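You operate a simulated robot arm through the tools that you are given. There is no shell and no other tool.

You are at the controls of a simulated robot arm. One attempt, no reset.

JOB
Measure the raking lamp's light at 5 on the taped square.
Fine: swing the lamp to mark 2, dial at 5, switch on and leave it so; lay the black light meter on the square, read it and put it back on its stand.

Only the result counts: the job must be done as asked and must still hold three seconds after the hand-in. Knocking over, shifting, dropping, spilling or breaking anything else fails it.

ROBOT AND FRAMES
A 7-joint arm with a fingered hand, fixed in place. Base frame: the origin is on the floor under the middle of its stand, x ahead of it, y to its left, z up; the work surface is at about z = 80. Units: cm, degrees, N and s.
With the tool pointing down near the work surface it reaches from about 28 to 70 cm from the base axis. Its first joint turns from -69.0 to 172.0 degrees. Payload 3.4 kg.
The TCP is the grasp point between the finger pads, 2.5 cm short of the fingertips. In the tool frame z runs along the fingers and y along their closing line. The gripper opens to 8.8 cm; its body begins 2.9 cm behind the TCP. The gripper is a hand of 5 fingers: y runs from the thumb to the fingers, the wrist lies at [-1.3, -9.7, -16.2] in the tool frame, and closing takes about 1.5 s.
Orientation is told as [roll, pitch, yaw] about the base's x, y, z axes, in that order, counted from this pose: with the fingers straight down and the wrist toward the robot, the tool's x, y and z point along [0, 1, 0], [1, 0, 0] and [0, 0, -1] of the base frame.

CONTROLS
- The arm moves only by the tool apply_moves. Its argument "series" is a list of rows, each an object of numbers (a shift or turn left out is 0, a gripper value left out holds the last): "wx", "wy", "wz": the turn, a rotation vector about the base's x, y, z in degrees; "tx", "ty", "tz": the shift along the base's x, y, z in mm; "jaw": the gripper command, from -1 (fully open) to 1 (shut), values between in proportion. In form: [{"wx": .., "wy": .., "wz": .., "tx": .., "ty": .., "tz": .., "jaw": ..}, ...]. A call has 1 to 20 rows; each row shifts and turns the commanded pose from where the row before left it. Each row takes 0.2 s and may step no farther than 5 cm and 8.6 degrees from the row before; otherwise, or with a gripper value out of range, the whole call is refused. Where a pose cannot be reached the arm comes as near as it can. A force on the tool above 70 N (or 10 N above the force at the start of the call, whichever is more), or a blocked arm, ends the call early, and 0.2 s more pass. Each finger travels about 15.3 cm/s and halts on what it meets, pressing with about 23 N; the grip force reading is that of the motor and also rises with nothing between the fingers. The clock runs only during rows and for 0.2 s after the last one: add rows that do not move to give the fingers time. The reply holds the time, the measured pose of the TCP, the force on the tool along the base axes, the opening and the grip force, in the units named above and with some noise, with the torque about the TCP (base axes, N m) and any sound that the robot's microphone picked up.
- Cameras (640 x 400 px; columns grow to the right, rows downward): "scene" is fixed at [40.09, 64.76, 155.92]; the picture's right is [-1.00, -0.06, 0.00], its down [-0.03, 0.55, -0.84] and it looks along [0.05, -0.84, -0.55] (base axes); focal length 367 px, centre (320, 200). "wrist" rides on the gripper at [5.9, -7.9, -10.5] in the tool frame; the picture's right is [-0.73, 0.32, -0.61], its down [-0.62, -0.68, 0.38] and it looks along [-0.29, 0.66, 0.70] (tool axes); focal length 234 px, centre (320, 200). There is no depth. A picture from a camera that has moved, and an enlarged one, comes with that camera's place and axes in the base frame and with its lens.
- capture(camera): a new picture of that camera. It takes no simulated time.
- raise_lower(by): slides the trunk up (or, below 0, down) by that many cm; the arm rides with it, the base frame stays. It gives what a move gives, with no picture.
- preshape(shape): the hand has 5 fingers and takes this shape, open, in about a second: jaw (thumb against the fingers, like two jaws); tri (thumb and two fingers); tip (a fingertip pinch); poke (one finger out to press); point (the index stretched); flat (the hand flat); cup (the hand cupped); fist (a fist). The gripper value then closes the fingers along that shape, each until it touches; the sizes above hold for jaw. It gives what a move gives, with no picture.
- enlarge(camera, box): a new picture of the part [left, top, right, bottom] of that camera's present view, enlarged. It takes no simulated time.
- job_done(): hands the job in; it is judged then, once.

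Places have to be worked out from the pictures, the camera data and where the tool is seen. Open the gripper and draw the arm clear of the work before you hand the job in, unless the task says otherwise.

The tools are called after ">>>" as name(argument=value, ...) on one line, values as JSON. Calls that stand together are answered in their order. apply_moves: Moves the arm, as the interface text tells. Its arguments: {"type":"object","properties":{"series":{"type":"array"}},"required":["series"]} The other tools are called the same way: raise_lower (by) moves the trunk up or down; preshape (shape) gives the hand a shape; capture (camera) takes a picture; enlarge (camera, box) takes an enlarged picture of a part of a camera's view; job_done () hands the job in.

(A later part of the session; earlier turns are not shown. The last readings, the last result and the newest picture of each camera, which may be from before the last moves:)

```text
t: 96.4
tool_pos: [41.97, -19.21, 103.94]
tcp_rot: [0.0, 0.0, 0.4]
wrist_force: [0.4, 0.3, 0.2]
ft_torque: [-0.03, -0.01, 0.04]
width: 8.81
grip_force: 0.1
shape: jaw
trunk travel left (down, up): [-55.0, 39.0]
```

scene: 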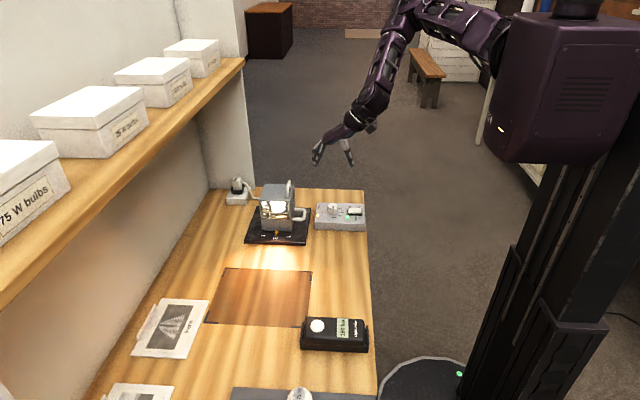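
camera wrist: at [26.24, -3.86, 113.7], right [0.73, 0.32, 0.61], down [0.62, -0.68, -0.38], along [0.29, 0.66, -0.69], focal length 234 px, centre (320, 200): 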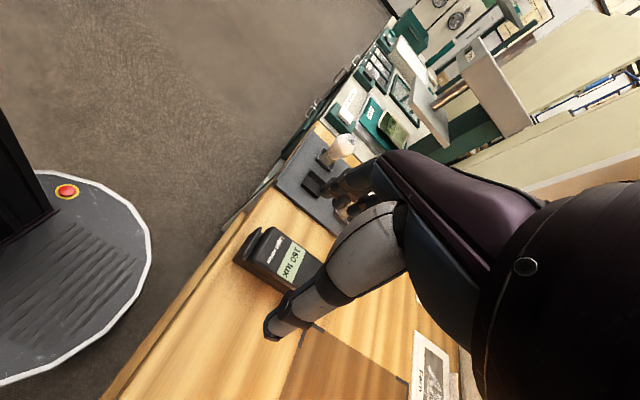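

>>> apply_moves(series=[{"tz": 30}, {"tz": 30}, {"tz": 30}, {"tz": 30}, {"tz": 30}, {}])

>>> raise_lower(by=-20)

>>> capture(camera="scene")

```text
t: 97.8
tool_pos: [41.95, -19.16, 119.01]
tcp_rot: [0.0, -0.1, 0.6]
wrist_force: [0.1, 1.4, -0.5]
ft_torque: [0.01, -0.01, 0.04]
width: 8.8
grip_force: 0.1
shape: jaw
trunk travel left (down, up): [-55.0, 39.0]
```

```text
t: 100.0
tool_pos: [41.92, -18.95, 98.97]
tcp_rot: [0.0, -0.2, 0.5]
wrist_force: [-0.8, -0.3, 0.6]
ft_torque: [-0.02, 0.03, 0.03]
width: 8.81
grip_force: 0.1
shape: jaw
trunk travel left (down, up): [-35.0, 59.0]
```

```text
taken
```

scene: 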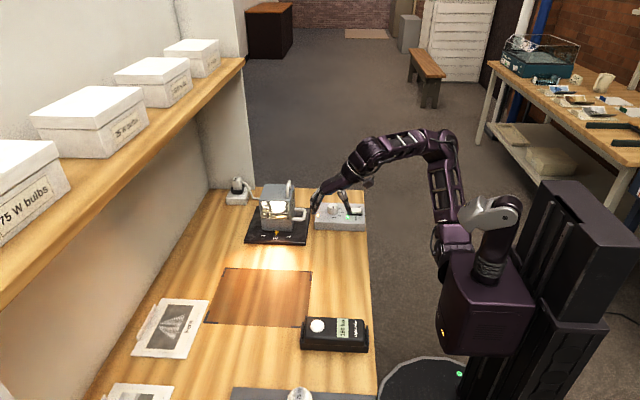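

The trunk is now 30 cm below its start height and the hand is at z=99. I'll rotate and move left toward the meter.

>>> apply_moves(series=[{"wz": 6, "ty": 20}, {"wz": 6, "ty": 20}, {"wz": 6, "ty": 20}, {"wz": 6, "ty": 20}, {"wz": 6, "ty": 20}, {"wz": 6, "ty": 20}, {"wz": 6, "ty": 20}, {"wz": 6, "ty": 20}, {"wz": 6, "ty": 20}, {"wz": 6, "ty": 20}, {"wz": 5, "ty": 20}, {"wz": 5, "ty": 20}, {}])

>>> capture(camera="scene")

```text
t: 102.8
tool_pos: [39.27, 1.13, 96.68]
tcp_rot: [-0.1, -0.2, 70.4]
wrist_force: [0.1, 0.2, 0.0]
ft_torque: [0.01, -0.01, -0.01]
width: 8.8
grip_force: 0.1
shape: jaw
out of reach, approached as far as the arm can: row 10, 11, 12
trunk travel left (down, up): [-35.0, 59.0]
```

```text
taken
```

scene: 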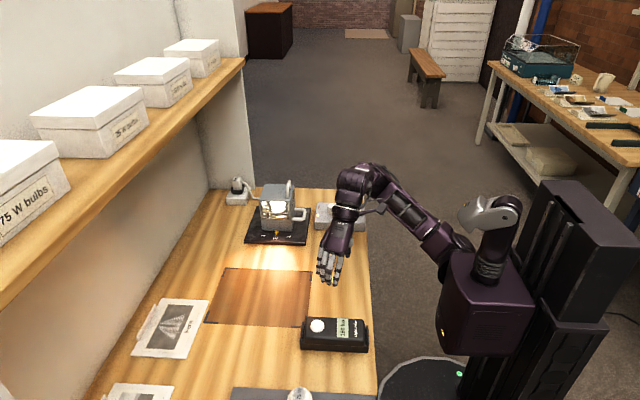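

At this trunk height the reach is a bit worse, so an intermediate height is better. I'll raise the trunk 12 cm and tilt the fingers slightly toward +y, which brings the TCP nearer the meter for the same wrist position.

>>> raise_lower(by=12)

>>> apply_moves(series=[{"wx": 5, "wz": 2, "tz": -10}, {"wx": 5, "wz": 2, "tz": -10}, {"wx": 5, "wz": 2, "tz": -10}, {"ty": 15, "tz": -10, "wz": 2}, {"ty": 15, "tz": -10, "wz": 2}, {"ty": 15, "tz": -10}, {"ty": 15, "tz": -10}, {"ty": 15}, {"ty": 15}, {}])

>>> capture(camera="scene")

>>> capture(camera="wrist")

```text
t: 104.3
tool_pos: [39.12, 1.12, 108.76]
tcp_rot: [-0.1, -0.2, 70.5]
wrist_force: [-0.4, 0.5, -0.1]
ft_torque: [-0.01, 0.01, 0.02]
width: 8.81
grip_force: 0.1
shape: jaw
trunk travel left (down, up): [-47.0, 47.0]
```

```text
t: 106.5
tool_pos: [35.43, 8.32, 102.52]
tcp_rot: [4.3, -14.7, 79.7]
wrist_force: [0.3, 0.7, -0.2]
ft_torque: [-0.02, 0.02, -0.03]
width: 8.8
grip_force: 0.2
shape: jaw
out of reach, approached as far as the arm can: row 2, 3, 4, 5, 7, 8, 9
trunk travel left (down, up): [-47.0, 47.0]
```

```text
taken
```

scene: 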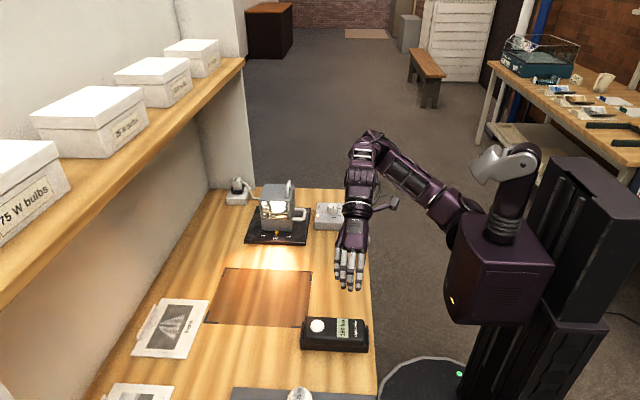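

```text
taken
camera wrist: at [28.75, -1.02, 110.96], right [0.79, 0.03, 0.61], down [0.49, -0.65, -0.59], along [0.38, 0.76, -0.53], focal length 234 px, centre (320, 200)
```

wrist: 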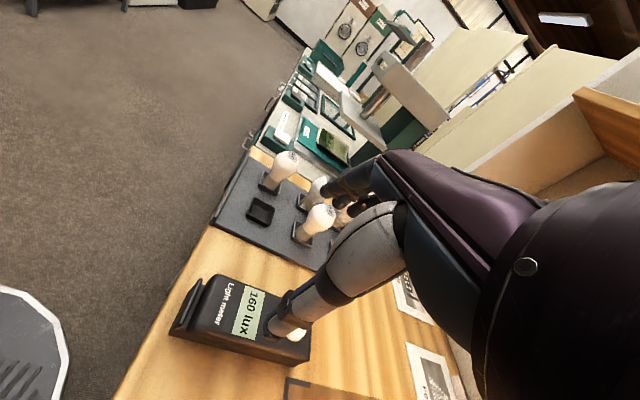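

The wrist always stops near y≈-5 because the arm is in an elbow-up posture. An elbow-down posture, with the upper arm hanging and the forearm coming in level from the right, should reach the meter easily. I'll restore the trunk, unwind, and then pitch the hand forward in free air so the elbow drops.

>>> raise_lower(by=18)

>>> apply_moves(series=[{"wx": -5, "wz": -8, "ty": -20}, {"wx": -5, "wz": -8, "ty": -20, "tx": 10}, {"wx": -5, "wz": -8, "ty": -20, "tx": 10}, {"wz": -8, "ty": -25, "tx": 10}, {"wz": -8, "ty": -25, "tx": 10}, {"wz": -8, "ty": -25, "tx": 10}, {"wz": -8, "ty": -25, "tx": 10}, {"wz": -8, "ty": -25, "tx": 10}, {"wz": -8, "ty": -25}, {"wz": -7, "ty": -25}, {}])

>>> capture(camera="scene")

```text
t: 108.5
tool_pos: [35.42, 8.36, 120.39]
tcp_rot: [4.4, -14.8, 79.8]
wrist_force: [-0.2, -0.2, 0.0]
ft_torque: [-0.02, 0.0, 0.0]
width: 8.81
grip_force: 0.1
shape: jaw
trunk travel left (down, up): [-65.0, 29.0]
```

```text
refused: row 1 steps farther than a row can; nothing moved
```

```text
taken
```

scene: 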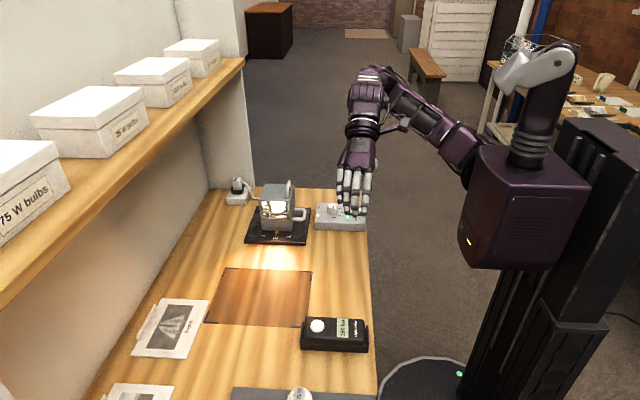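

The combined turn was too large for one row. I'll use smaller turn steps.

>>> apply_moves(series=[{"wx": -5, "wz": -6, "ty": -20}, {"wx": -5, "wz": -6, "ty": -20, "tx": 10}, {"wx": -5, "wz": -6, "ty": -20, "tx": 10}, {"wz": -8, "ty": -25, "tx": 10}, {"wz": -8, "ty": -25, "tx": 10}, {"wz": -8, "ty": -25, "tx": 10}, {"wz": -8, "ty": -25, "tx": 10}, {"wz": -8, "ty": -25, "tx": 10}, {"wz": -8, "ty": -25}, {"wz": -8, "ty": -25}, {"wz": -6}, {}])

>>> capture(camera="scene")

```text
t: 111.1
tool_pos: [42.9, -15.18, 120.29]
tcp_rot: [-0.5, -0.5, 0.3]
wrist_force: [-0.7, -0.1, 0.1]
ft_torque: [0.03, 0.06, 0.01]
width: 8.83
grip_force: 0.0
shape: jaw
trunk travel left (down, up): [-65.0, 29.0]
```

```text
taken
```

scene: 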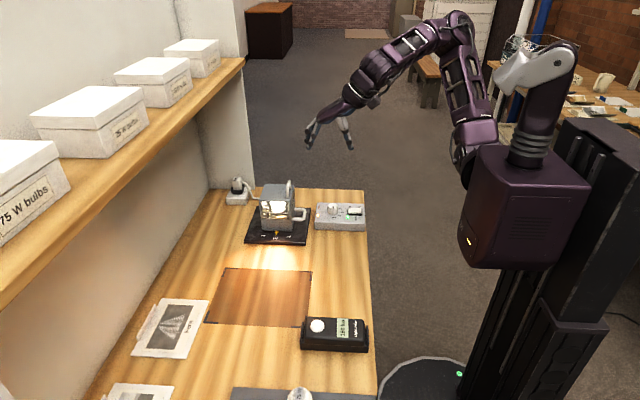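

Now I'll push the hand outward while pitching the fingers forward, to bring the elbow down.

>>> apply_moves(series=[{"wy": -8, "tx": 25}, {"wy": -8, "tx": 25}, {"wy": -8, "tx": 25}, {"wy": -8, "tx": 25}, {"wy": -8, "tx": 25}, {"wy": -8, "tx": 20}, {"wy": -8}, {"wy": -8}, {"wy": -8}, {"wy": -8}, {}])

>>> capture(camera="scene")

```text
t: 113.5
tool_pos: [56.96, -15.12, 120.5]
tcp_rot: [-1.0, -48.4, 0.5]
wrist_force: [-0.4, -0.3, 0.7]
ft_torque: [0.04, 0.02, 0.0]
width: 8.82
grip_force: 0.0
shape: jaw
out of reach, approached as far as the arm can: row 7, 8, 9, 10
trunk travel left (down, up): [-65.0, 29.0]
```

```text
taken
```

scene: 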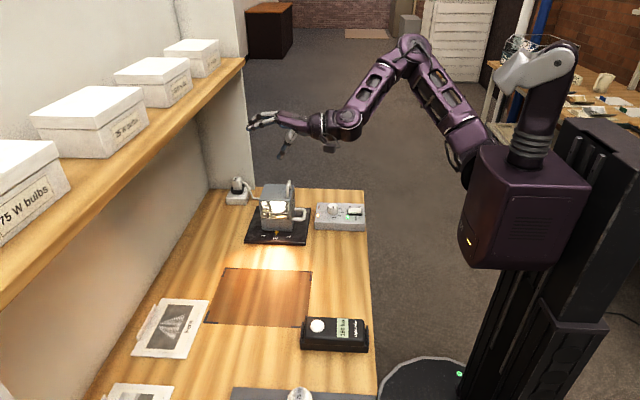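

The elbow stayed up because the hand was bent sideways relative to the forearm. I'll yaw the hand into line with the forearm (azimuth about 45°), then pitch it up further and lower it, which should force the elbow down.

>>> apply_moves(series=[{"wz": 8, "tx": -4, "ty": 18}, {"wz": 8, "tx": -5, "ty": 18}, {"wz": 8, "tx": -8, "ty": 18}, {"wz": 8, "tx": -8, "ty": 18}, {"wz": 8, "tx": -8, "ty": 18}, {"wz": 6, "tx": -8, "ty": 18}, {}])

>>> capture(camera="scene")

```text
t: 115.1
tool_pos: [52.82, -4.23, 120.4]
tcp_rot: [-1.0, -48.5, 46.6]
wrist_force: [-0.2, 0.1, -0.4]
ft_torque: [0.01, -0.02, -0.03]
width: 8.78
grip_force: 0.1
shape: jaw
trunk travel left (down, up): [-65.0, 29.0]
```

```text
taken
```

scene: 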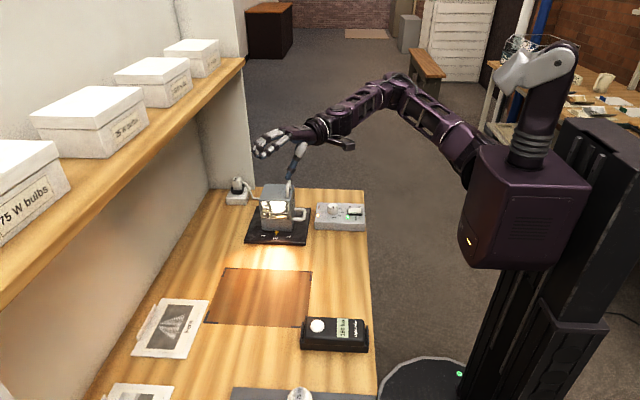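

The elbow is lower now. I'll pitch the fingers up a little more and start descending.

>>> apply_moves(series=[{"wx": 5.5, "wy": -5.2, "tz": 5}, {"wx": 5.5, "wy": -5.2, "tz": 5}, {"wx": 5.5, "wy": -5.2, "tz": 5}, {"wx": 5.5, "wy": -5.2}, {"tz": -20}, {"tz": -20}, {"tz": -20}, {}])

>>> capture(camera="scene")

```text
t: 116.9
tool_pos: [46.86, -10.48, 141.09]
tcp_rot: [-0.8, -78.3, 46.4]
wrist_force: [-0.3, -0.6, 0.1]
ft_torque: [-0.01, 0.02, 0.0]
width: 8.8
grip_force: 0.0
shape: jaw
out of reach, approached as far as the arm can: row 1, 2, 3, 4, 5, 6, 7
trunk travel left (down, up): [-65.0, 29.0]
```

```text
taken
```

scene: 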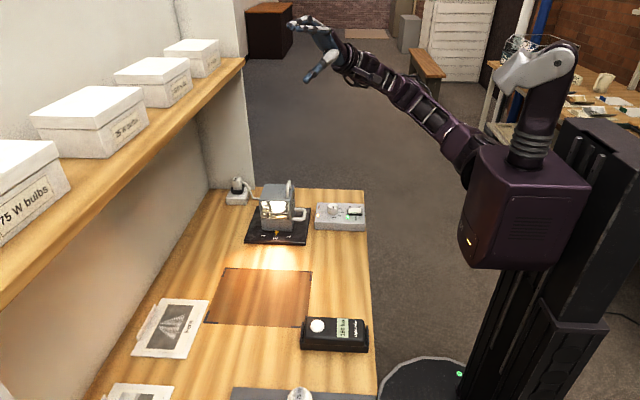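

The elbow has swung to the right and down. Now I'll descend with the hand still pitched forward.

>>> apply_moves(series=[{"tz": -20, "tx": 5}, {"tz": -20, "tx": 5}, {"tz": -20, "tx": 5}, {"tz": -20, "tx": 5}, {"tz": -20}, {"tz": -20}, {"tz": -20}, {"tz": -20}, {}])

>>> capture(camera="scene")

```text
t: 118.9
tool_pos: [44.47, -12.82, 139.64]
tcp_rot: [-0.7, -78.4, 46.4]
wrist_force: [-0.4, 0.0, 0.5]
ft_torque: [-0.02, 0.0, -0.01]
width: 8.82
grip_force: 0.1
shape: jaw
out of reach, approached as far as the arm can: row 1, 2, 3, 4, 5, 6, 7, 8
trunk travel left (down, up): [-65.0, 29.0]
```

```text
taken
```

scene: 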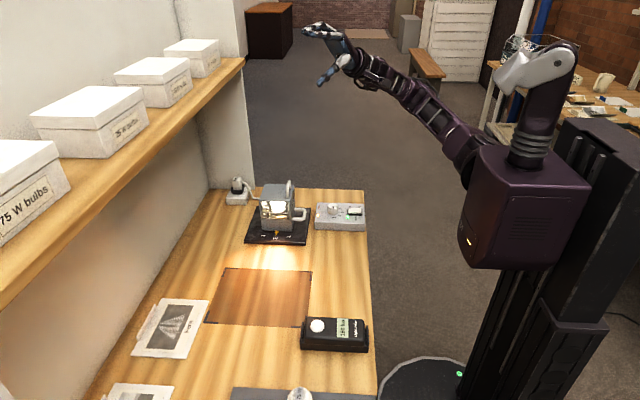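

>>> enlarge(camera="scene", box=[290, 0, 530, 200])

>>> capture(camera="wrist")

```text
2.00 times, centred on (410, 100) of scene
camera zoom: at [40.09, 64.76, 155.92], right [-1.0, -0.06, 0.0], down [-0.03, 0.55, -0.84], along [0.05, -0.84, -0.55], focal length 734 px, centre (140, 400)
```

zoom: 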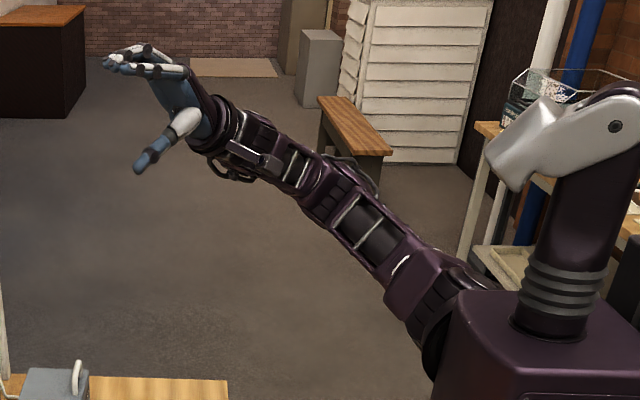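

```text
taken
camera wrist: at [32.11, -17.37, 134.06], right [0.15, -0.89, 0.44], down [0.61, -0.27, -0.74], along [0.78, 0.38, 0.5], focal length 234 px, centre (320, 200)
```

wrist: 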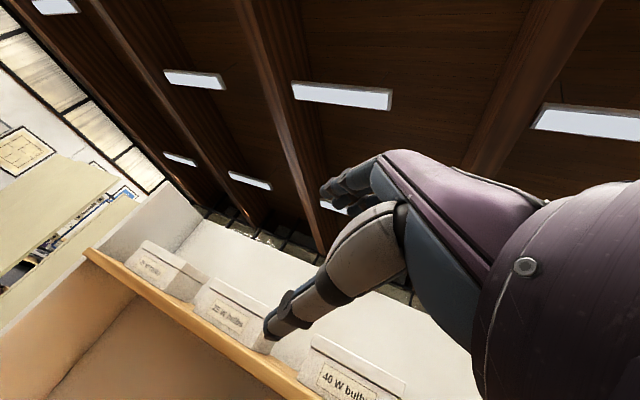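

The elbow is now at the right with the forearm inclined upward, but the arm is folded to its limit. I'll move outward as I descend.

>>> apply_moves(series=[{"tx": 18, "ty": 12, "tz": -18}, {"tx": 18, "ty": 12, "tz": -18}, {"tx": 18, "ty": 12, "tz": -18}, {"tx": 18, "ty": 12, "tz": -18}, {"tx": 15, "ty": 10, "tz": -18}, {"tx": 15, "ty": 10, "tz": -18}, {"tz": -18}, {"tz": -18}, {}])

>>> enlarge(camera="scene", box=[250, 20, 570, 220])

```text
t: 120.9
tool_pos: [49.58, -10.25, 141.92]
tcp_rot: [-0.9, -78.3, 46.5]
wrist_force: [0.3, 0.4, 0.1]
ft_torque: [-0.04, -0.03, 0.01]
width: 8.78
grip_force: 0.0
shape: jaw
out of reach, approached as far as the arm can: row 1, 2, 3, 4, 5, 6, 7, 8
trunk travel left (down, up): [-65.0, 29.0]
```

```text
2.00 times, centred on (410, 120) of scene
camera zoom: at [40.09, 64.76, 155.92], right [-1.0, -0.06, 0.0], down [-0.03, 0.55, -0.84], along [0.05, -0.84, -0.55], focal length 734 px, centre (140, 360)
```

zoom: 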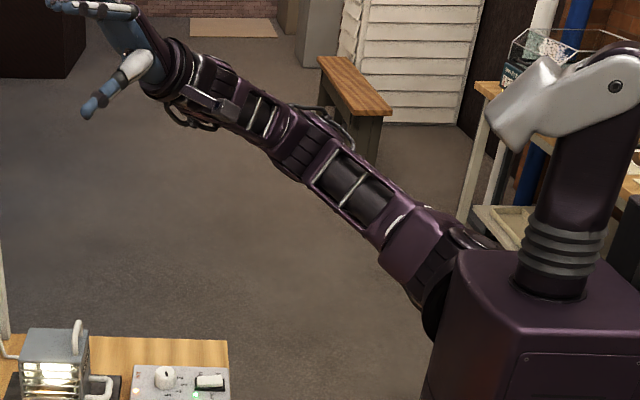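

The IK stays in the elbow-up family, so I'll work within it. With J1 at its limit, the wrist reaches further left when its x is smaller, so leaning the fingers forward (+x) by about 28° with the closing line still along y should reach the meter with the trunk about 40 cm lower. First I undo the pitch.

>>> apply_moves(series=[{"wx": -5.6, "wy": 5.4, "tx": -5}, {"wx": -5.6, "wy": 5.4, "tx": -5}, {"wx": -5.6, "wy": 5.4}, {"wx": -5.6, "wy": 5.4}, {"wx": -5.6, "wy": 5.4}, {"wx": -5.6, "wy": 5.4}, {"wx": -5.6, "wy": 5.4}, {"wx": -5.6, "wy": 5.4}, {"wx": -5.6, "wy": 5.4}, {"wx": -5.6, "wy": 5.4}, {}])

>>> capture(camera="scene")

```text
t: 123.3
tool_pos: [45.55, -16.37, 134.45]
tcp_rot: [0.1, -26.3, 46.7]
wrist_force: [0.4, -0.6, 0.4]
ft_torque: [-0.02, -0.01, 0.0]
width: 8.8
grip_force: 0.1
shape: jaw
out of reach, approached as far as the arm can: row 6, 7, 8, 9, 10
trunk travel left (down, up): [-65.0, 29.0]
```

```text
taken
```

scene: 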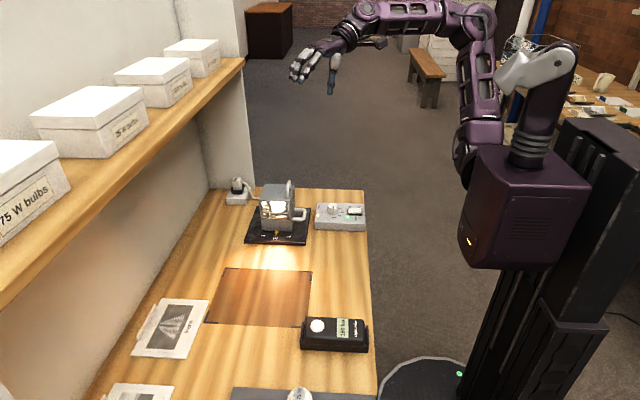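

>>> apply_moves(series=[{"tz": -30}, {"wx": -4.8, "wy": 4.5, "tz": -30}, {"wx": -4.8, "wy": 4.5, "tz": -30}, {"wx": -4.8, "wy": 4.5}, {"wx": -4.8, "wy": 4.5}, {}])

>>> raise_lower(by=-10)

```text
t: 124.7
tool_pos: [45.07, -18.68, 121.76]
tcp_rot: [0.5, -14.8, 47.0]
wrist_force: [-0.8, 0.0, -0.2]
ft_torque: [0.03, 0.0, -0.02]
width: 8.79
grip_force: 0.1
shape: jaw
out of reach, approached as far as the arm can: row 2, 3, 4, 5
trunk travel left (down, up): [-65.0, 29.0]
```

```text
t: 126.0
tool_pos: [45.0, -18.7, 111.8]
tcp_rot: [0.6, -14.7, 47.1]
wrist_force: [0.0, 0.2, -0.1]
ft_torque: [-0.01, 0.04, -0.03]
width: 8.81
grip_force: 0.1
shape: jaw
trunk travel left (down, up): [-55.0, 39.0]
```

I'll level the hand, turn to yaw 90 while moving left, then lean the fingers forward about 28°.

>>> apply_moves(series=[{"wx": -5.4, "wy": 5, "ty": 20}, {"wx": -5.3, "wy": 5, "ty": 20}, {"wz": 7.2, "ty": 20, "tx": -10}, {"wz": 7.2, "ty": 20, "tx": -10}, {"wz": 7.2, "ty": 20, "tx": -10}, {"wz": 7.2, "ty": 20, "tx": -10}, {"wz": 7.2, "ty": 20, "tx": -10}, {"wz": 7.2, "ty": 20, "tx": -10}, {"wy": -7}, {"wy": -7}, {"wy": -7}, {"wy": -7}, {}])

>>> capture(camera="scene")

```text
t: 128.8
tool_pos: [39.31, -6.48, 111.68]
tcp_rot: [-28.4, -12.9, 97.3]
wrist_force: [-0.9, -1.0, 0.0]
ft_torque: [0.01, -0.03, -0.03]
width: 8.8
grip_force: 0.3
shape: jaw
out of reach, approached as far as the arm can: row 1, 2
trunk travel left (down, up): [-55.0, 39.0]
```

```text
taken
```

scene: 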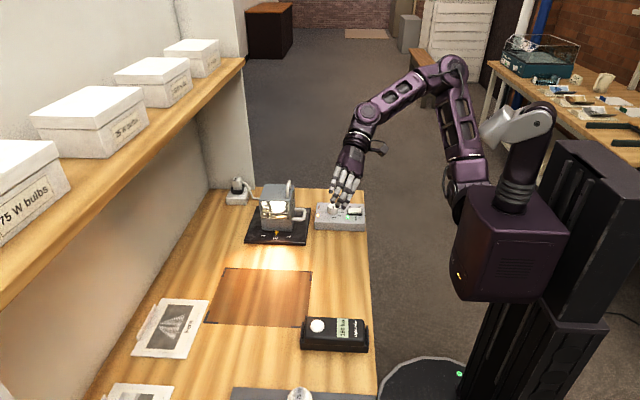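

The orientation is now close to what I want, still with about 13° of lean toward +y. I'll move left toward the meter at this height.

>>> apply_moves(series=[{"ty": 25}, {"ty": 25}, {"ty": 25}, {"ty": 25}, {"ty": 25}, {"ty": 25}, {}])

>>> capture(camera="scene")

```text
t: 130.4
tool_pos: [36.73, 0.85, 110.37]
tcp_rot: [-28.5, -13.1, 97.3]
wrist_force: [0.2, 0.1, 0.5]
ft_torque: [0.01, -0.02, 0.01]
width: 8.79
grip_force: 0.1
shape: jaw
out of reach, approached as far as the arm can: row 3, 4, 5, 6
trunk travel left (down, up): [-55.0, 39.0]
```

```text
taken
```

scene: 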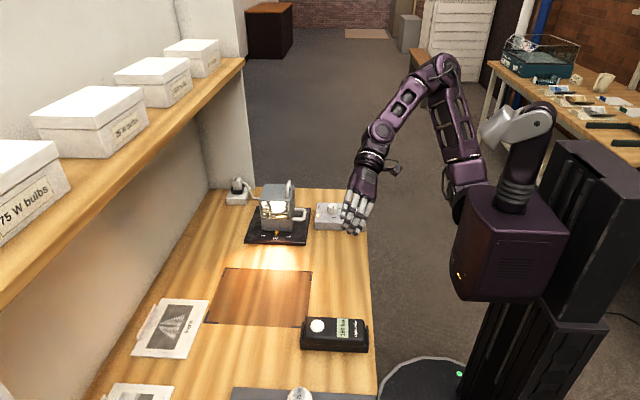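

The elbow is now at its folding limit because the wrist is too near the shoulder. Going higher relative to the shoulder should free it, so I'll move up and left together.

>>> apply_moves(series=[{"tz": 20}, {"tz": 20}, {"tz": 20, "ty": 10}, {"tz": 20, "ty": 20}, {"tz": 20, "ty": 20}, {"ty": 20}, {"ty": 20}, {"ty": 10}, {}])

>>> capture(camera="scene")

```text
t: 132.4
tool_pos: [32.37, 0.46, 115.9]
tcp_rot: [-28.3, -13.2, 97.4]
wrist_force: [0.5, 0.9, 0.5]
ft_torque: [-0.01, 0.03, 0.0]
width: 8.8
grip_force: 0.1
shape: jaw
out of reach, approached as far as the arm can: row 1, 2, 3, 4, 5, 6, 7, 8
trunk travel left (down, up): [-55.0, 39.0]
```

```text
taken
```

scene: 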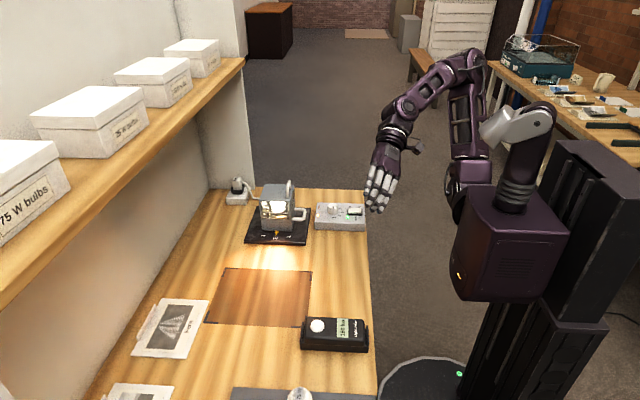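

I'll go back to the posture that reached furthest (elbow forward at right, yaw about 70) by levelling the hand and moving outward, and then add the leans from there.

>>> apply_moves(series=[{"wy": 7, "tx": 20, "ty": -20}, {"wy": 7, "tx": 20, "ty": -20}, {"wy": 7, "tx": 20, "ty": -20}, {"wy": 7, "tx": 20, "ty": -20}, {"wx": -6.5, "wy": -1, "tx": 10}, {"wx": -6.5, "wy": -1}, {"wz": -7, "ty": -10}, {"wz": -7, "ty": -10}, {"wz": -7, "ty": -10}, {"wz": -7, "ty": -10}, {"wz": -7}, {"wz": -7}, {}])

>>> capture(camera="scene")

```text
t: 135.2
tool_pos: [38.64, -13.01, 113.35]
tcp_rot: [1.4, -17.3, 48.8]
wrist_force: [0.1, -0.6, 0.8]
ft_torque: [0.05, 0.01, -0.01]
width: 8.83
grip_force: 0.0
shape: jaw
out of reach, approached as far as the arm can: row 3, 4, 5, 6, 11, 12
trunk travel left (down, up): [-55.0, 39.0]
```

```text
taken
```

scene: 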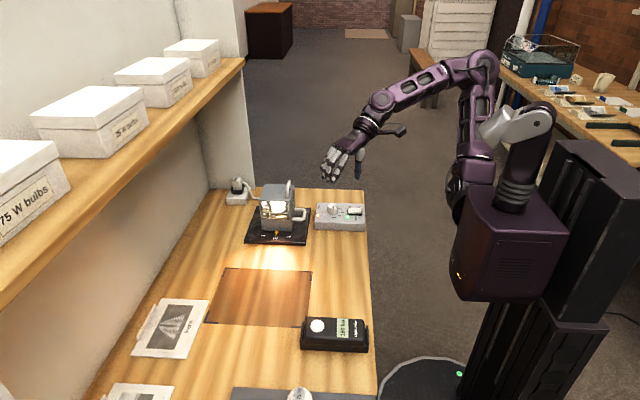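

I'll first return to the level yaw-0 pose near (43,-20) as a clean starting posture.

>>> apply_moves(series=[{"tx": 20, "ty": -10, "wz": -8}, {"tx": 20, "ty": -15, "wz": -8}, {"ty": -15, "wz": -8}, {"ty": -15, "wz": -8}, {"wz": -8}, {"wz": -8}, {"wy": 5.8}, {"wy": 5.8}, {"wy": 5.7, "wx": -1}, {}])

>>> capture(camera="scene")

```text
t: 137.4
tool_pos: [44.21, -21.46, 108.62]
tcp_rot: [1.5, -0.5, 1.6]
wrist_force: [-0.1, 0.3, 0.0]
ft_torque: [0.0, -0.03, -0.02]
width: 8.79
grip_force: 0.1
shape: jaw
out of reach, approached as far as the arm can: row 1, 2, 3, 4, 5
trunk travel left (down, up): [-55.0, 39.0]
```

```text
taken
```

scene: 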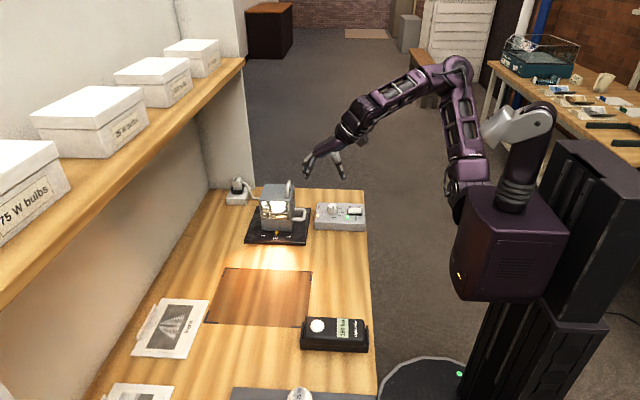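

Level again. I'll lower the trunk 10 cm and take the path left as before, this time adding the forward lean during the last part.

>>> raise_lower(by=-10)

>>> apply_moves(series=[{"wx": -1.4, "wz": 6, "ty": 20}, {"wz": 7, "ty": 20}, {"wz": 7, "ty": 20}, {"wz": 7, "ty": 20}, {"wz": 7, "ty": 20}, {"wz": 7, "ty": 20}, {"wz": 7, "ty": 20}, {"wz": 7, "ty": 20}, {"wz": 7, "ty": 20, "tx": -5}, {"wz": 7, "ty": 20, "tx": -5}, {}])

>>> capture(camera="scene")

```text
t: 138.8
tool_pos: [44.13, -21.48, 98.69]
tcp_rot: [1.3, -0.5, 1.5]
wrist_force: [-0.5, -0.1, 0.8]
ft_torque: [0.01, 0.01, 0.03]
width: 8.77
grip_force: 0.0
shape: jaw
trunk travel left (down, up): [-45.0, 49.0]
```

```text
t: 141.2
tool_pos: [40.73, 0.24, 98.4]
tcp_rot: [0.0, -0.5, 70.2]
wrist_force: [0.1, 0.4, 0.1]
ft_torque: [0.0, 0.04, -0.01]
width: 8.83
grip_force: 0.1
shape: jaw
out of reach, approached as far as the arm can: row 9, 10
trunk travel left (down, up): [-45.0, 49.0]
```

```text
taken
```

scene: 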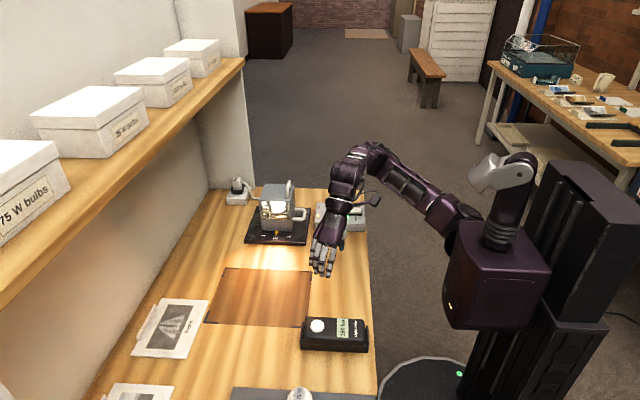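

In the good posture at yaw 70. I'll now lean the fingers forward, finish the yaw, and keep pushing left.

>>> apply_moves(series=[{"wy": -6, "wz": 4, "ty": 10}, {"wy": -6, "wz": 4, "ty": 15}, {"wy": -6, "wz": 4, "ty": 15}, {"wy": -6, "wz": 4, "ty": 15}, {"ty": 15}, {"ty": 15}, {"ty": 15}, {}])

>>> capture(camera="scene")

```text
t: 143.0
tool_pos: [37.88, 6.08, 97.36]
tcp_rot: [-23.6, -5.1, 87.7]
wrist_force: [-0.3, 0.7, 0.1]
ft_torque: [0.0, 0.01, -0.02]
width: 8.8
grip_force: 0.2
shape: jaw
out of reach, approached as far as the arm can: row 1, 2, 3, 4, 5, 6, 7
trunk travel left (down, up): [-45.0, 49.0]
```

```text
taken
```

scene: 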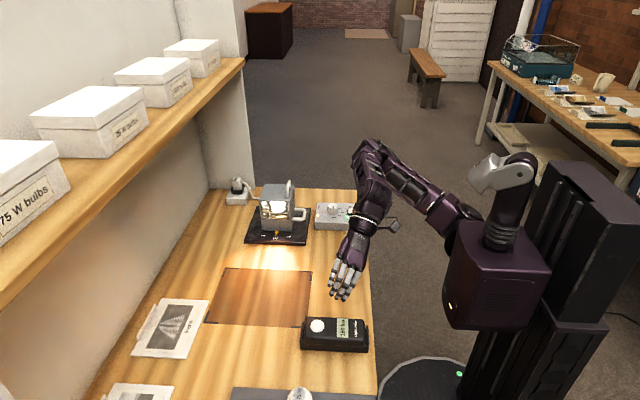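

Much better: (37.9,6.1) with a 24° forward lean and only 5° sideways. I'll push further left while trying slightly higher relative to the trunk.

>>> apply_moves(series=[{"wy": -5, "tz": 10, "ty": 10}, {"tz": 10, "ty": 10, "wx": 3}, {"tz": 10, "ty": 10}, {"ty": 10}, {"ty": 10}, {"ty": 10}, {}])

>>> capture(camera="wrist")

```text
t: 144.6
tool_pos: [37.63, 6.9, 101.66]
tcp_rot: [-28.4, -8.2, 88.2]
wrist_force: [-0.1, 1.0, -0.1]
ft_torque: [0.01, 0.02, 0.02]
width: 8.78
grip_force: 0.0
shape: jaw
out of reach, approached as far as the arm can: row 1, 3, 4, 5, 6
trunk travel left (down, up): [-45.0, 49.0]
```

```text
taken
camera wrist: at [27.21, -1.71, 106.88], right [0.36, 0.18, 0.92], down [0.71, -0.69, -0.14], along [0.61, 0.7, -0.38], focal length 234 px, centre (320, 200)
```

wrist: 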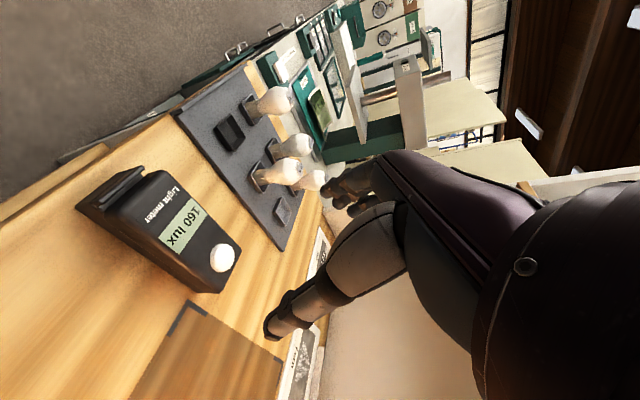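

>>> apply_moves(series=[{"tz": 15, "ty": 5}, {"tz": 15, "ty": 5}, {"tz": 15, "ty": 10}, {"tz": 10, "ty": 10}, {"ty": 10}, {"ty": 10}, {"ty": 10}, {}])

>>> capture(camera="scene")

```text
t: 146.4
tool_pos: [35.86, 6.62, 104.66]
tcp_rot: [-28.5, -8.3, 88.3]
wrist_force: [0.4, -0.2, 0.1]
ft_torque: [0.01, 0.02, -0.01]
width: 8.81
grip_force: 0.1
shape: jaw
out of reach, approached as far as the arm can: row 1, 2, 3, 4, 5, 6, 7
trunk travel left (down, up): [-45.0, 49.0]
```

```text
taken
```

scene: 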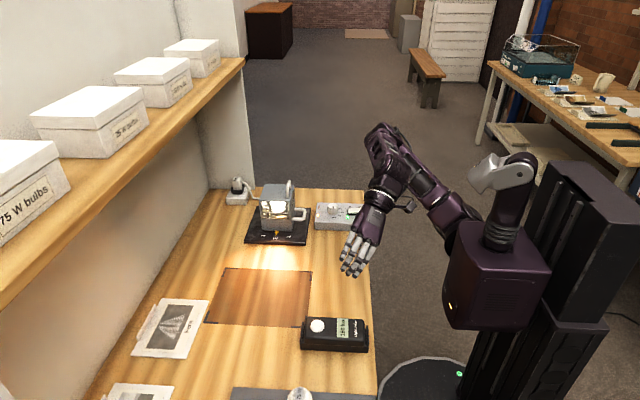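

The wrist consistently stops near y≈-5, so I need roughly 15° of sideways lean to get the TCP to y≈9. I'll check the stand's -y side closely to see how much room the thumb has there.

>>> enlarge(camera="wrist", box=[60, 150, 270, 310])

>>> enlarge(camera="scene", box=[295, 310, 375, 360])

```text
2.50 times, centred on (165, 230) of wrist
camera zoom: at [25.45, -1.9, 109.81], right [0.35, 0.18, 0.92], down [0.71, -0.69, -0.14], along [0.61, 0.7, -0.37], focal length 585 px, centre (708, 125)
```

zoom: 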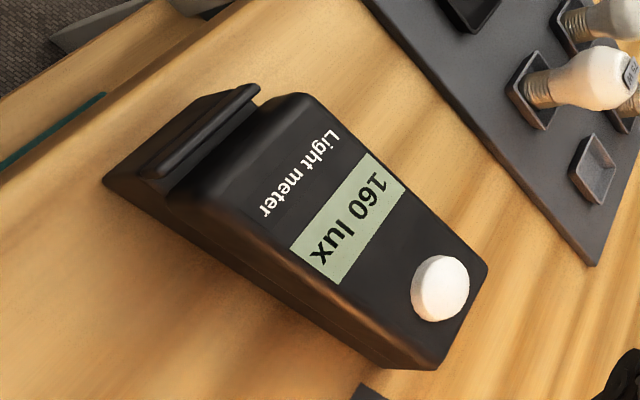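

```text
8.00 times, centred on (335, 335) of scene
camera zoom: at [40.09, 64.76, 155.92], right [-1.0, -0.06, 0.0], down [-0.03, 0.55, -0.84], along [0.05, -0.84, -0.55], focal length 2935 px, centre (200, -880)
```

zoom: 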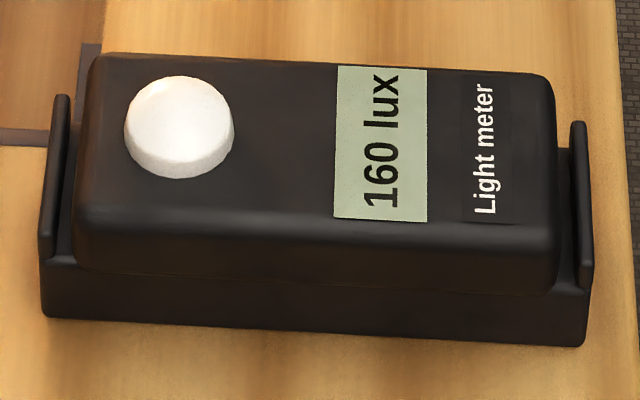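

The stand's sides are flush with the meter, so I want little sideways lean. A few more degrees of yaw combined with the forward lean also moves the TCP left, so I'll try yaw about 100.

>>> apply_moves(series=[{"wz": 4, "tz": -10, "tx": 8}, {"wz": 4, "tz": -10, "tx": 8}, {"wz": 4, "tz": -10, "ty": 10}, {"wx": 2, "ty": 10}, {"ty": 10}, {"ty": 10}, {"ty": 10}, {}])

```text
t: 148.2
tool_pos: [31.69, 8.28, 98.63]
tcp_rot: [-28.9, -10.0, 100.3]
wrist_force: [0.0, -0.8, 0.3]
ft_torque: [0.05, -0.01, 0.01]
width: 8.8
grip_force: 0.0
shape: jaw
out of reach, approached as far as the arm can: row 1, 2, 3, 5, 6, 7
trunk travel left (down, up): [-45.0, 49.0]
```

>>> apply_moves(series=[{"tx": 10}, {"tx": 10, "ty": 3}, {"tx": 10, "ty": 3}, {"tx": 10, "ty": 5}, {"tx": 10, "ty": 5}, {"tx": 10, "ty": 5}, {}])

```text
t: 149.8
tool_pos: [33.73, 8.61, 98.03]
tcp_rot: [-29.1, -10.3, 99.8]
wrist_force: [-0.2, -0.3, 0.1]
ft_torque: [0.01, -0.01, 0.01]
width: 8.77
grip_force: 0.0
shape: jaw
out of reach, approached as far as the arm can: row 2, 4, 5, 6
trunk travel left (down, up): [-45.0, 49.0]
```

>>> apply_moves(series=[{"tz": 10, "tx": 10}, {"tz": 10, "tx": 10}, {"tz": 5, "tx": 10}, {"tx": 10, "ty": 3}, {"tx": 10, "ty": 5}, {"ty": 5}, {}])

>>> capture(camera="scene")

```text
t: 151.4
tool_pos: [33.69, 8.67, 98.0]
tcp_rot: [-29.0, -10.4, 99.7]
wrist_force: [-0.1, 0.4, 1.0]
ft_torque: [-0.01, -0.01, 0.0]
width: 8.81
grip_force: 0.1
shape: jaw
out of reach, approached as far as the arm can: row 1, 2, 3, 4, 5, 6
trunk travel left (down, up): [-45.0, 49.0]
```

```text
taken
```

scene: 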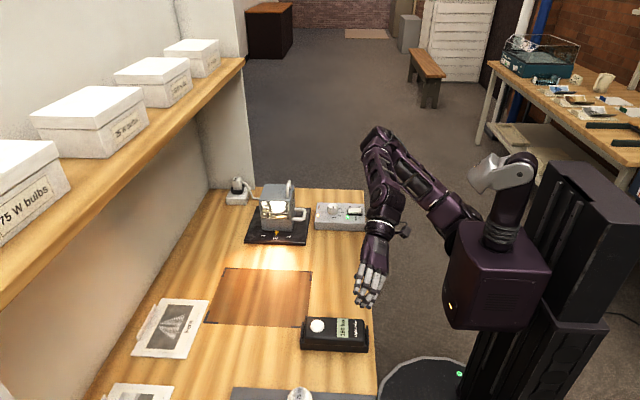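

That orientation jams the wrist. I'll come back to yaw about 86 with less forward lean and about 15° of sideways lean, and see whether the TCP reaches y≈9 at x≈38.

>>> apply_moves(series=[{"wz": -5, "wy": 5, "tx": 10}, {"wz": -5, "wy": 5, "tx": 10}, {"wz": -4, "wy": 5, "tx": 10}, {"wx": 5, "tx": 10, "ty": 5}, {"tx": 5, "ty": 8}, {"ty": 8}, {"ty": 8}, {}])

>>> capture(camera="wrist")

```text
t: 153.2
tool_pos: [38.28, 8.75, 98.33]
tcp_rot: [-18.6, -15.9, 88.5]
wrist_force: [0.2, -0.5, -0.2]
ft_torque: [-0.01, 0.01, 0.0]
width: 8.8
grip_force: 0.0
shape: jaw
out of reach, approached as far as the arm can: row 1, 2, 3, 6, 7
trunk travel left (down, up): [-45.0, 49.0]
```

```text
taken
camera wrist: at [29.22, -0.88, 103.88], right [0.5, 0.08, 0.86], down [0.7, -0.63, -0.35], along [0.52, 0.77, -0.36], focal length 234 px, centre (320, 200)
```

wrist: 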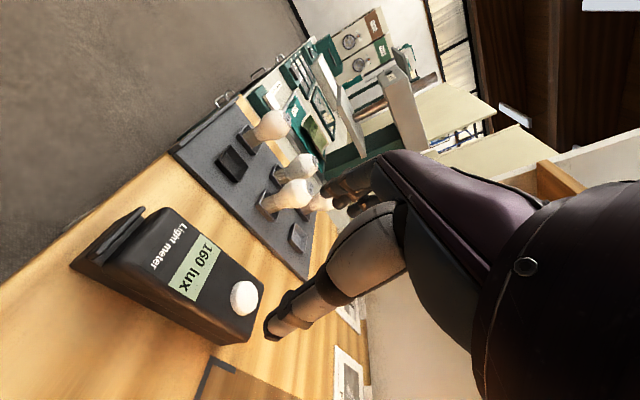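

The TCP is now at (38.3,8.75) with 16° sideways and 19° forward lean. I'll try reducing the forward lean so the finger row is more level, keeping the position.

>>> apply_moves(series=[{"wy": 5}, {"wy": 5}, {"ty": 5}, {"ty": 5}, {}])

```text
t: 154.4
tool_pos: [37.07, 8.55, 98.05]
tcp_rot: [-8.3, -15.5, 85.5]
wrist_force: [0.2, -0.2, -0.4]
ft_torque: [0.05, 0.0, -0.03]
width: 8.79
grip_force: 0.1
shape: jaw
out of reach, approached as far as the arm can: row 1, 2, 3, 4
trunk travel left (down, up): [-45.0, 49.0]
```

θ is now only 8°, at (37.1,8.55). I'll lower the trunk 7 cm, so the fingers stay above the meter, and check alignment in the scene view.

>>> raise_lower(by=-7)

>>> enlarge(camera="scene", box=[290, 230, 400, 360])

>>> capture(camera="wrist")

```text
t: 155.4
tool_pos: [36.99, 8.56, 91.04]
tcp_rot: [-8.3, -15.6, 85.6]
wrist_force: [-0.4, 0.4, -0.1]
ft_torque: [-0.02, -0.02, 0.04]
width: 8.78
grip_force: 0.1
shape: jaw
trunk travel left (down, up): [-38.0, 56.0]
```

```text
3.08 times, centred on (345, 295) of scene
camera zoom: at [40.09, 64.76, 155.92], right [-1.0, -0.06, 0.0], down [-0.03, 0.55, -0.84], along [0.05, -0.84, -0.55], focal length 1129 px, centre (243, -92)
```

zoom: 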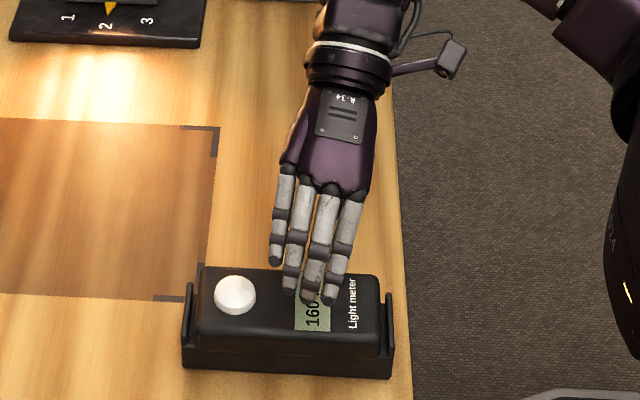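

```text
taken
camera wrist: at [29.08, -1.02, 98.05], right [0.64, 0.07, 0.77], down [0.62, -0.63, -0.46], along [0.45, 0.77, -0.45], focal length 234 px, centre (320, 200)
```

wrist: 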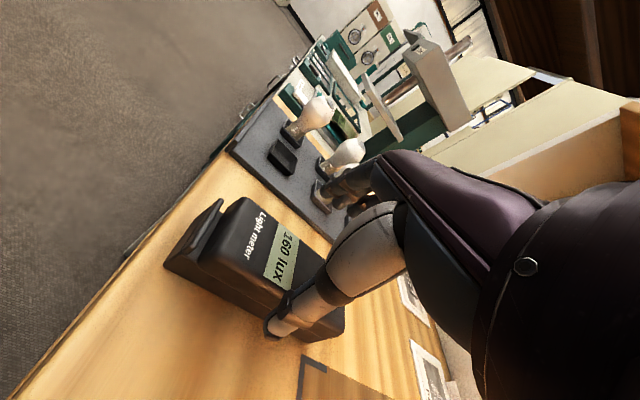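

>>> enlarge(camera="scene", box=[310, 280, 370, 350])

```text
5.71 times, centred on (340, 315) of scene
camera zoom: at [40.09, 64.76, 155.92], right [-1.0, -0.06, 0.0], down [-0.03, 0.55, -0.84], along [0.05, -0.84, -0.55], focal length 2096 px, centre (206, -457)
```

zoom: 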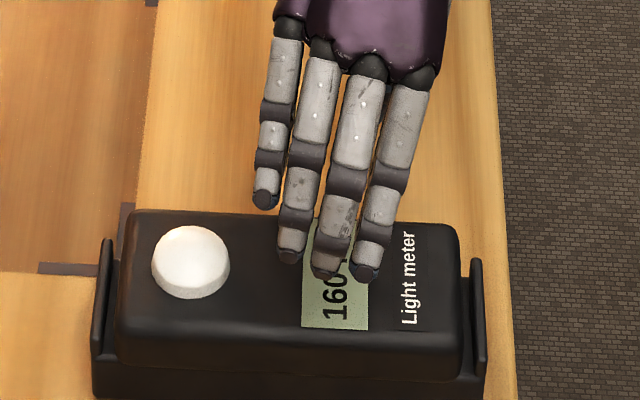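

The fingertips' inner faces come out at about y≈12.6, so I need roughly 0.8 cm more to clear the meter's far side at 13.2. Plan: with a little more lean, hook the fingers behind the far side and slide the meter about 2 cm toward me on its stand (its sides are open). Then I regrip with much less lean.

>>> apply_moves(series=[{"wx": 3, "ty": 6}, {"wx": 3, "ty": 6}, {"ty": 4}, {"ty": 4}, {}])

>>> enlarge(camera="scene", box=[310, 280, 370, 350])

```text
t: 156.7
tool_pos: [37.17, 10.05, 90.97]
tcp_rot: [-7.8, -21.7, 85.3]
wrist_force: [0.6, -0.4, 0.0]
ft_torque: [-0.01, 0.04, 0.01]
width: 8.82
grip_force: 0.1
shape: jaw
out of reach, approached as far as the arm can: row 4
trunk travel left (down, up): [-38.0, 56.0]
```

```text
5.71 times, centred on (340, 315) of scene
camera zoom: at [40.09, 64.76, 155.92], right [-1.0, -0.06, 0.0], down [-0.03, 0.55, -0.84], along [0.05, -0.84, -0.55], focal length 2096 px, centre (206, -457)
```

zoom: 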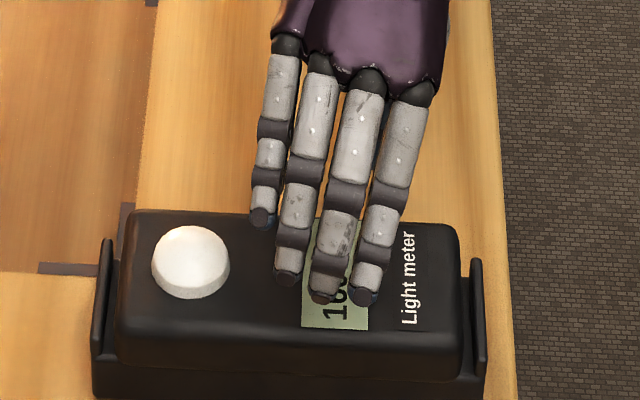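

The fingertips' inner faces are now about y≈13.6, clear of the far side. I'll lower the trunk 5.6 cm so the tips go down behind the meter, with the thumb tip staying about 1 cm above the table.

>>> raise_lower(by=-3)

>>> raise_lower(by=-2.6)

>>> enlarge(camera="scene", box=[310, 285, 370, 355])

>>> capture(camera="wrist")

```text
t: 157.4
tool_pos: [37.03, 10.13, 88.02]
tcp_rot: [-7.9, -21.7, 85.3]
wrist_force: [0.8, 0.4, -0.3]
ft_torque: [0.03, -0.01, 0.04]
width: 8.8
grip_force: 0.1
shape: jaw
trunk travel left (down, up): [-35.0, 59.0]
```

```text
t: 158.1
tool_pos: [37.17, 10.21, 85.35]
tcp_rot: [-7.8, -21.7, 85.2]
wrist_force: [0.0, -0.3, -0.1]
ft_torque: [0.02, -0.01, 0.0]
width: 8.8
grip_force: 0.1
shape: jaw
trunk travel left (down, up): [-32.4, 61.6]
```

```text
5.71 times, centred on (340, 320) of scene
camera zoom: at [40.09, 64.76, 155.92], right [-1.0, -0.06, 0.0], down [-0.03, 0.55, -0.84], along [0.05, -0.84, -0.55], focal length 2096 px, centre (206, -486)
```

zoom: 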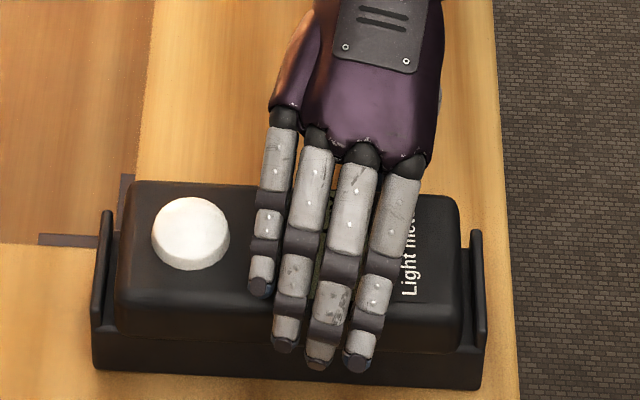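

```text
taken
camera wrist: at [29.11, -0.23, 91.36], right [0.64, -0.01, 0.77], down [0.62, -0.58, -0.53], along [0.45, 0.82, -0.36], focal length 234 px, centre (320, 200)
```

wrist: 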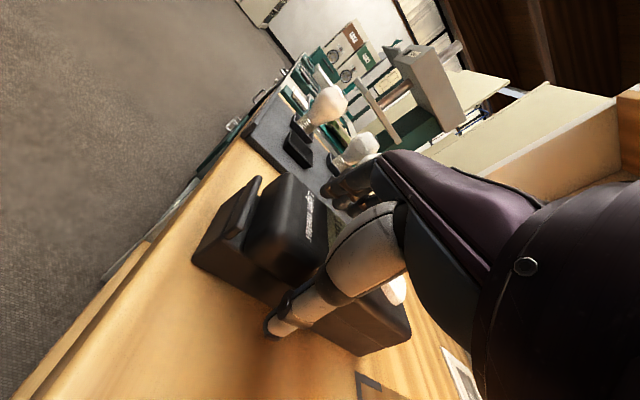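

The three longer fingers are down behind the far side with no contact force. I'll drag slowly toward -y by 24 mm, which should slide the meter about 2 cm on its stand.

>>> apply_moves(series=[{"ty": -3}, {"ty": -3}, {"ty": -3}, {"ty": -3}, {"ty": -3}, {"ty": -3}, {"ty": -3}, {}])

>>> enlarge(camera="scene", box=[300, 285, 380, 355])

```text
t: 159.9
tool_pos: [37.2, 7.99, 85.42]
tcp_rot: [-7.8, -21.7, 85.2]
wrist_force: [-0.2, 1.0, 0.1]
ft_torque: [0.01, -0.03, 0.02]
width: 8.81
grip_force: 0.1
shape: jaw
trunk travel left (down, up): [-32.4, 61.6]
```

```text
5.71 times, centred on (340, 320) of scene
camera zoom: at [40.09, 64.76, 155.92], right [-1.0, -0.06, 0.0], down [-0.03, 0.55, -0.84], along [0.05, -0.84, -0.55], focal length 2096 px, centre (206, -486)
```

zoom: 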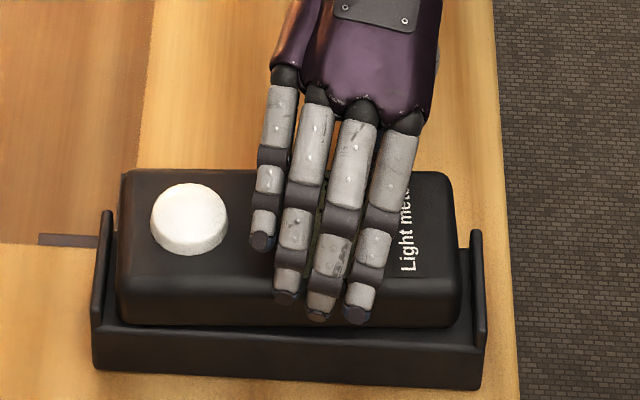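

The meter slid about 1.2 cm and the stand didn't move. I'll drag 8 mm more.

>>> apply_moves(series=[{"ty": -3}, {"ty": -3}, {"ty": -2}, {}])

>>> enlarge(camera="scene", box=[300, 285, 380, 355])

```text
t: 160.9
tool_pos: [36.91, 7.37, 85.4]
tcp_rot: [-7.9, -21.6, 85.0]
wrist_force: [1.0, 1.1, 0.4]
ft_torque: [0.05, 0.01, -0.02]
width: 8.82
grip_force: 0.0
shape: jaw
trunk travel left (down, up): [-32.4, 61.6]
```

```text
5.71 times, centred on (340, 320) of scene
camera zoom: at [40.09, 64.76, 155.92], right [-1.0, -0.06, 0.0], down [-0.03, 0.55, -0.84], along [0.05, -0.84, -0.55], focal length 2096 px, centre (206, -486)
```

zoom: 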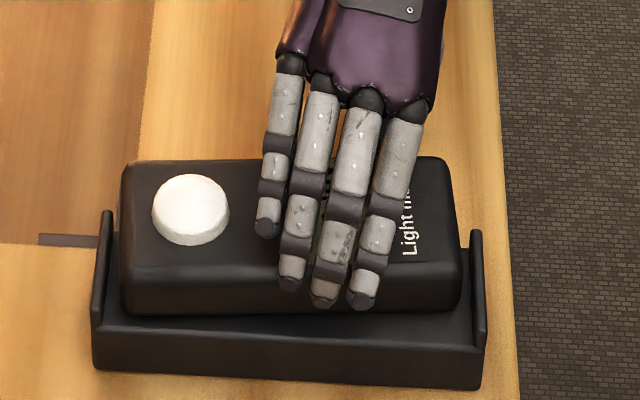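

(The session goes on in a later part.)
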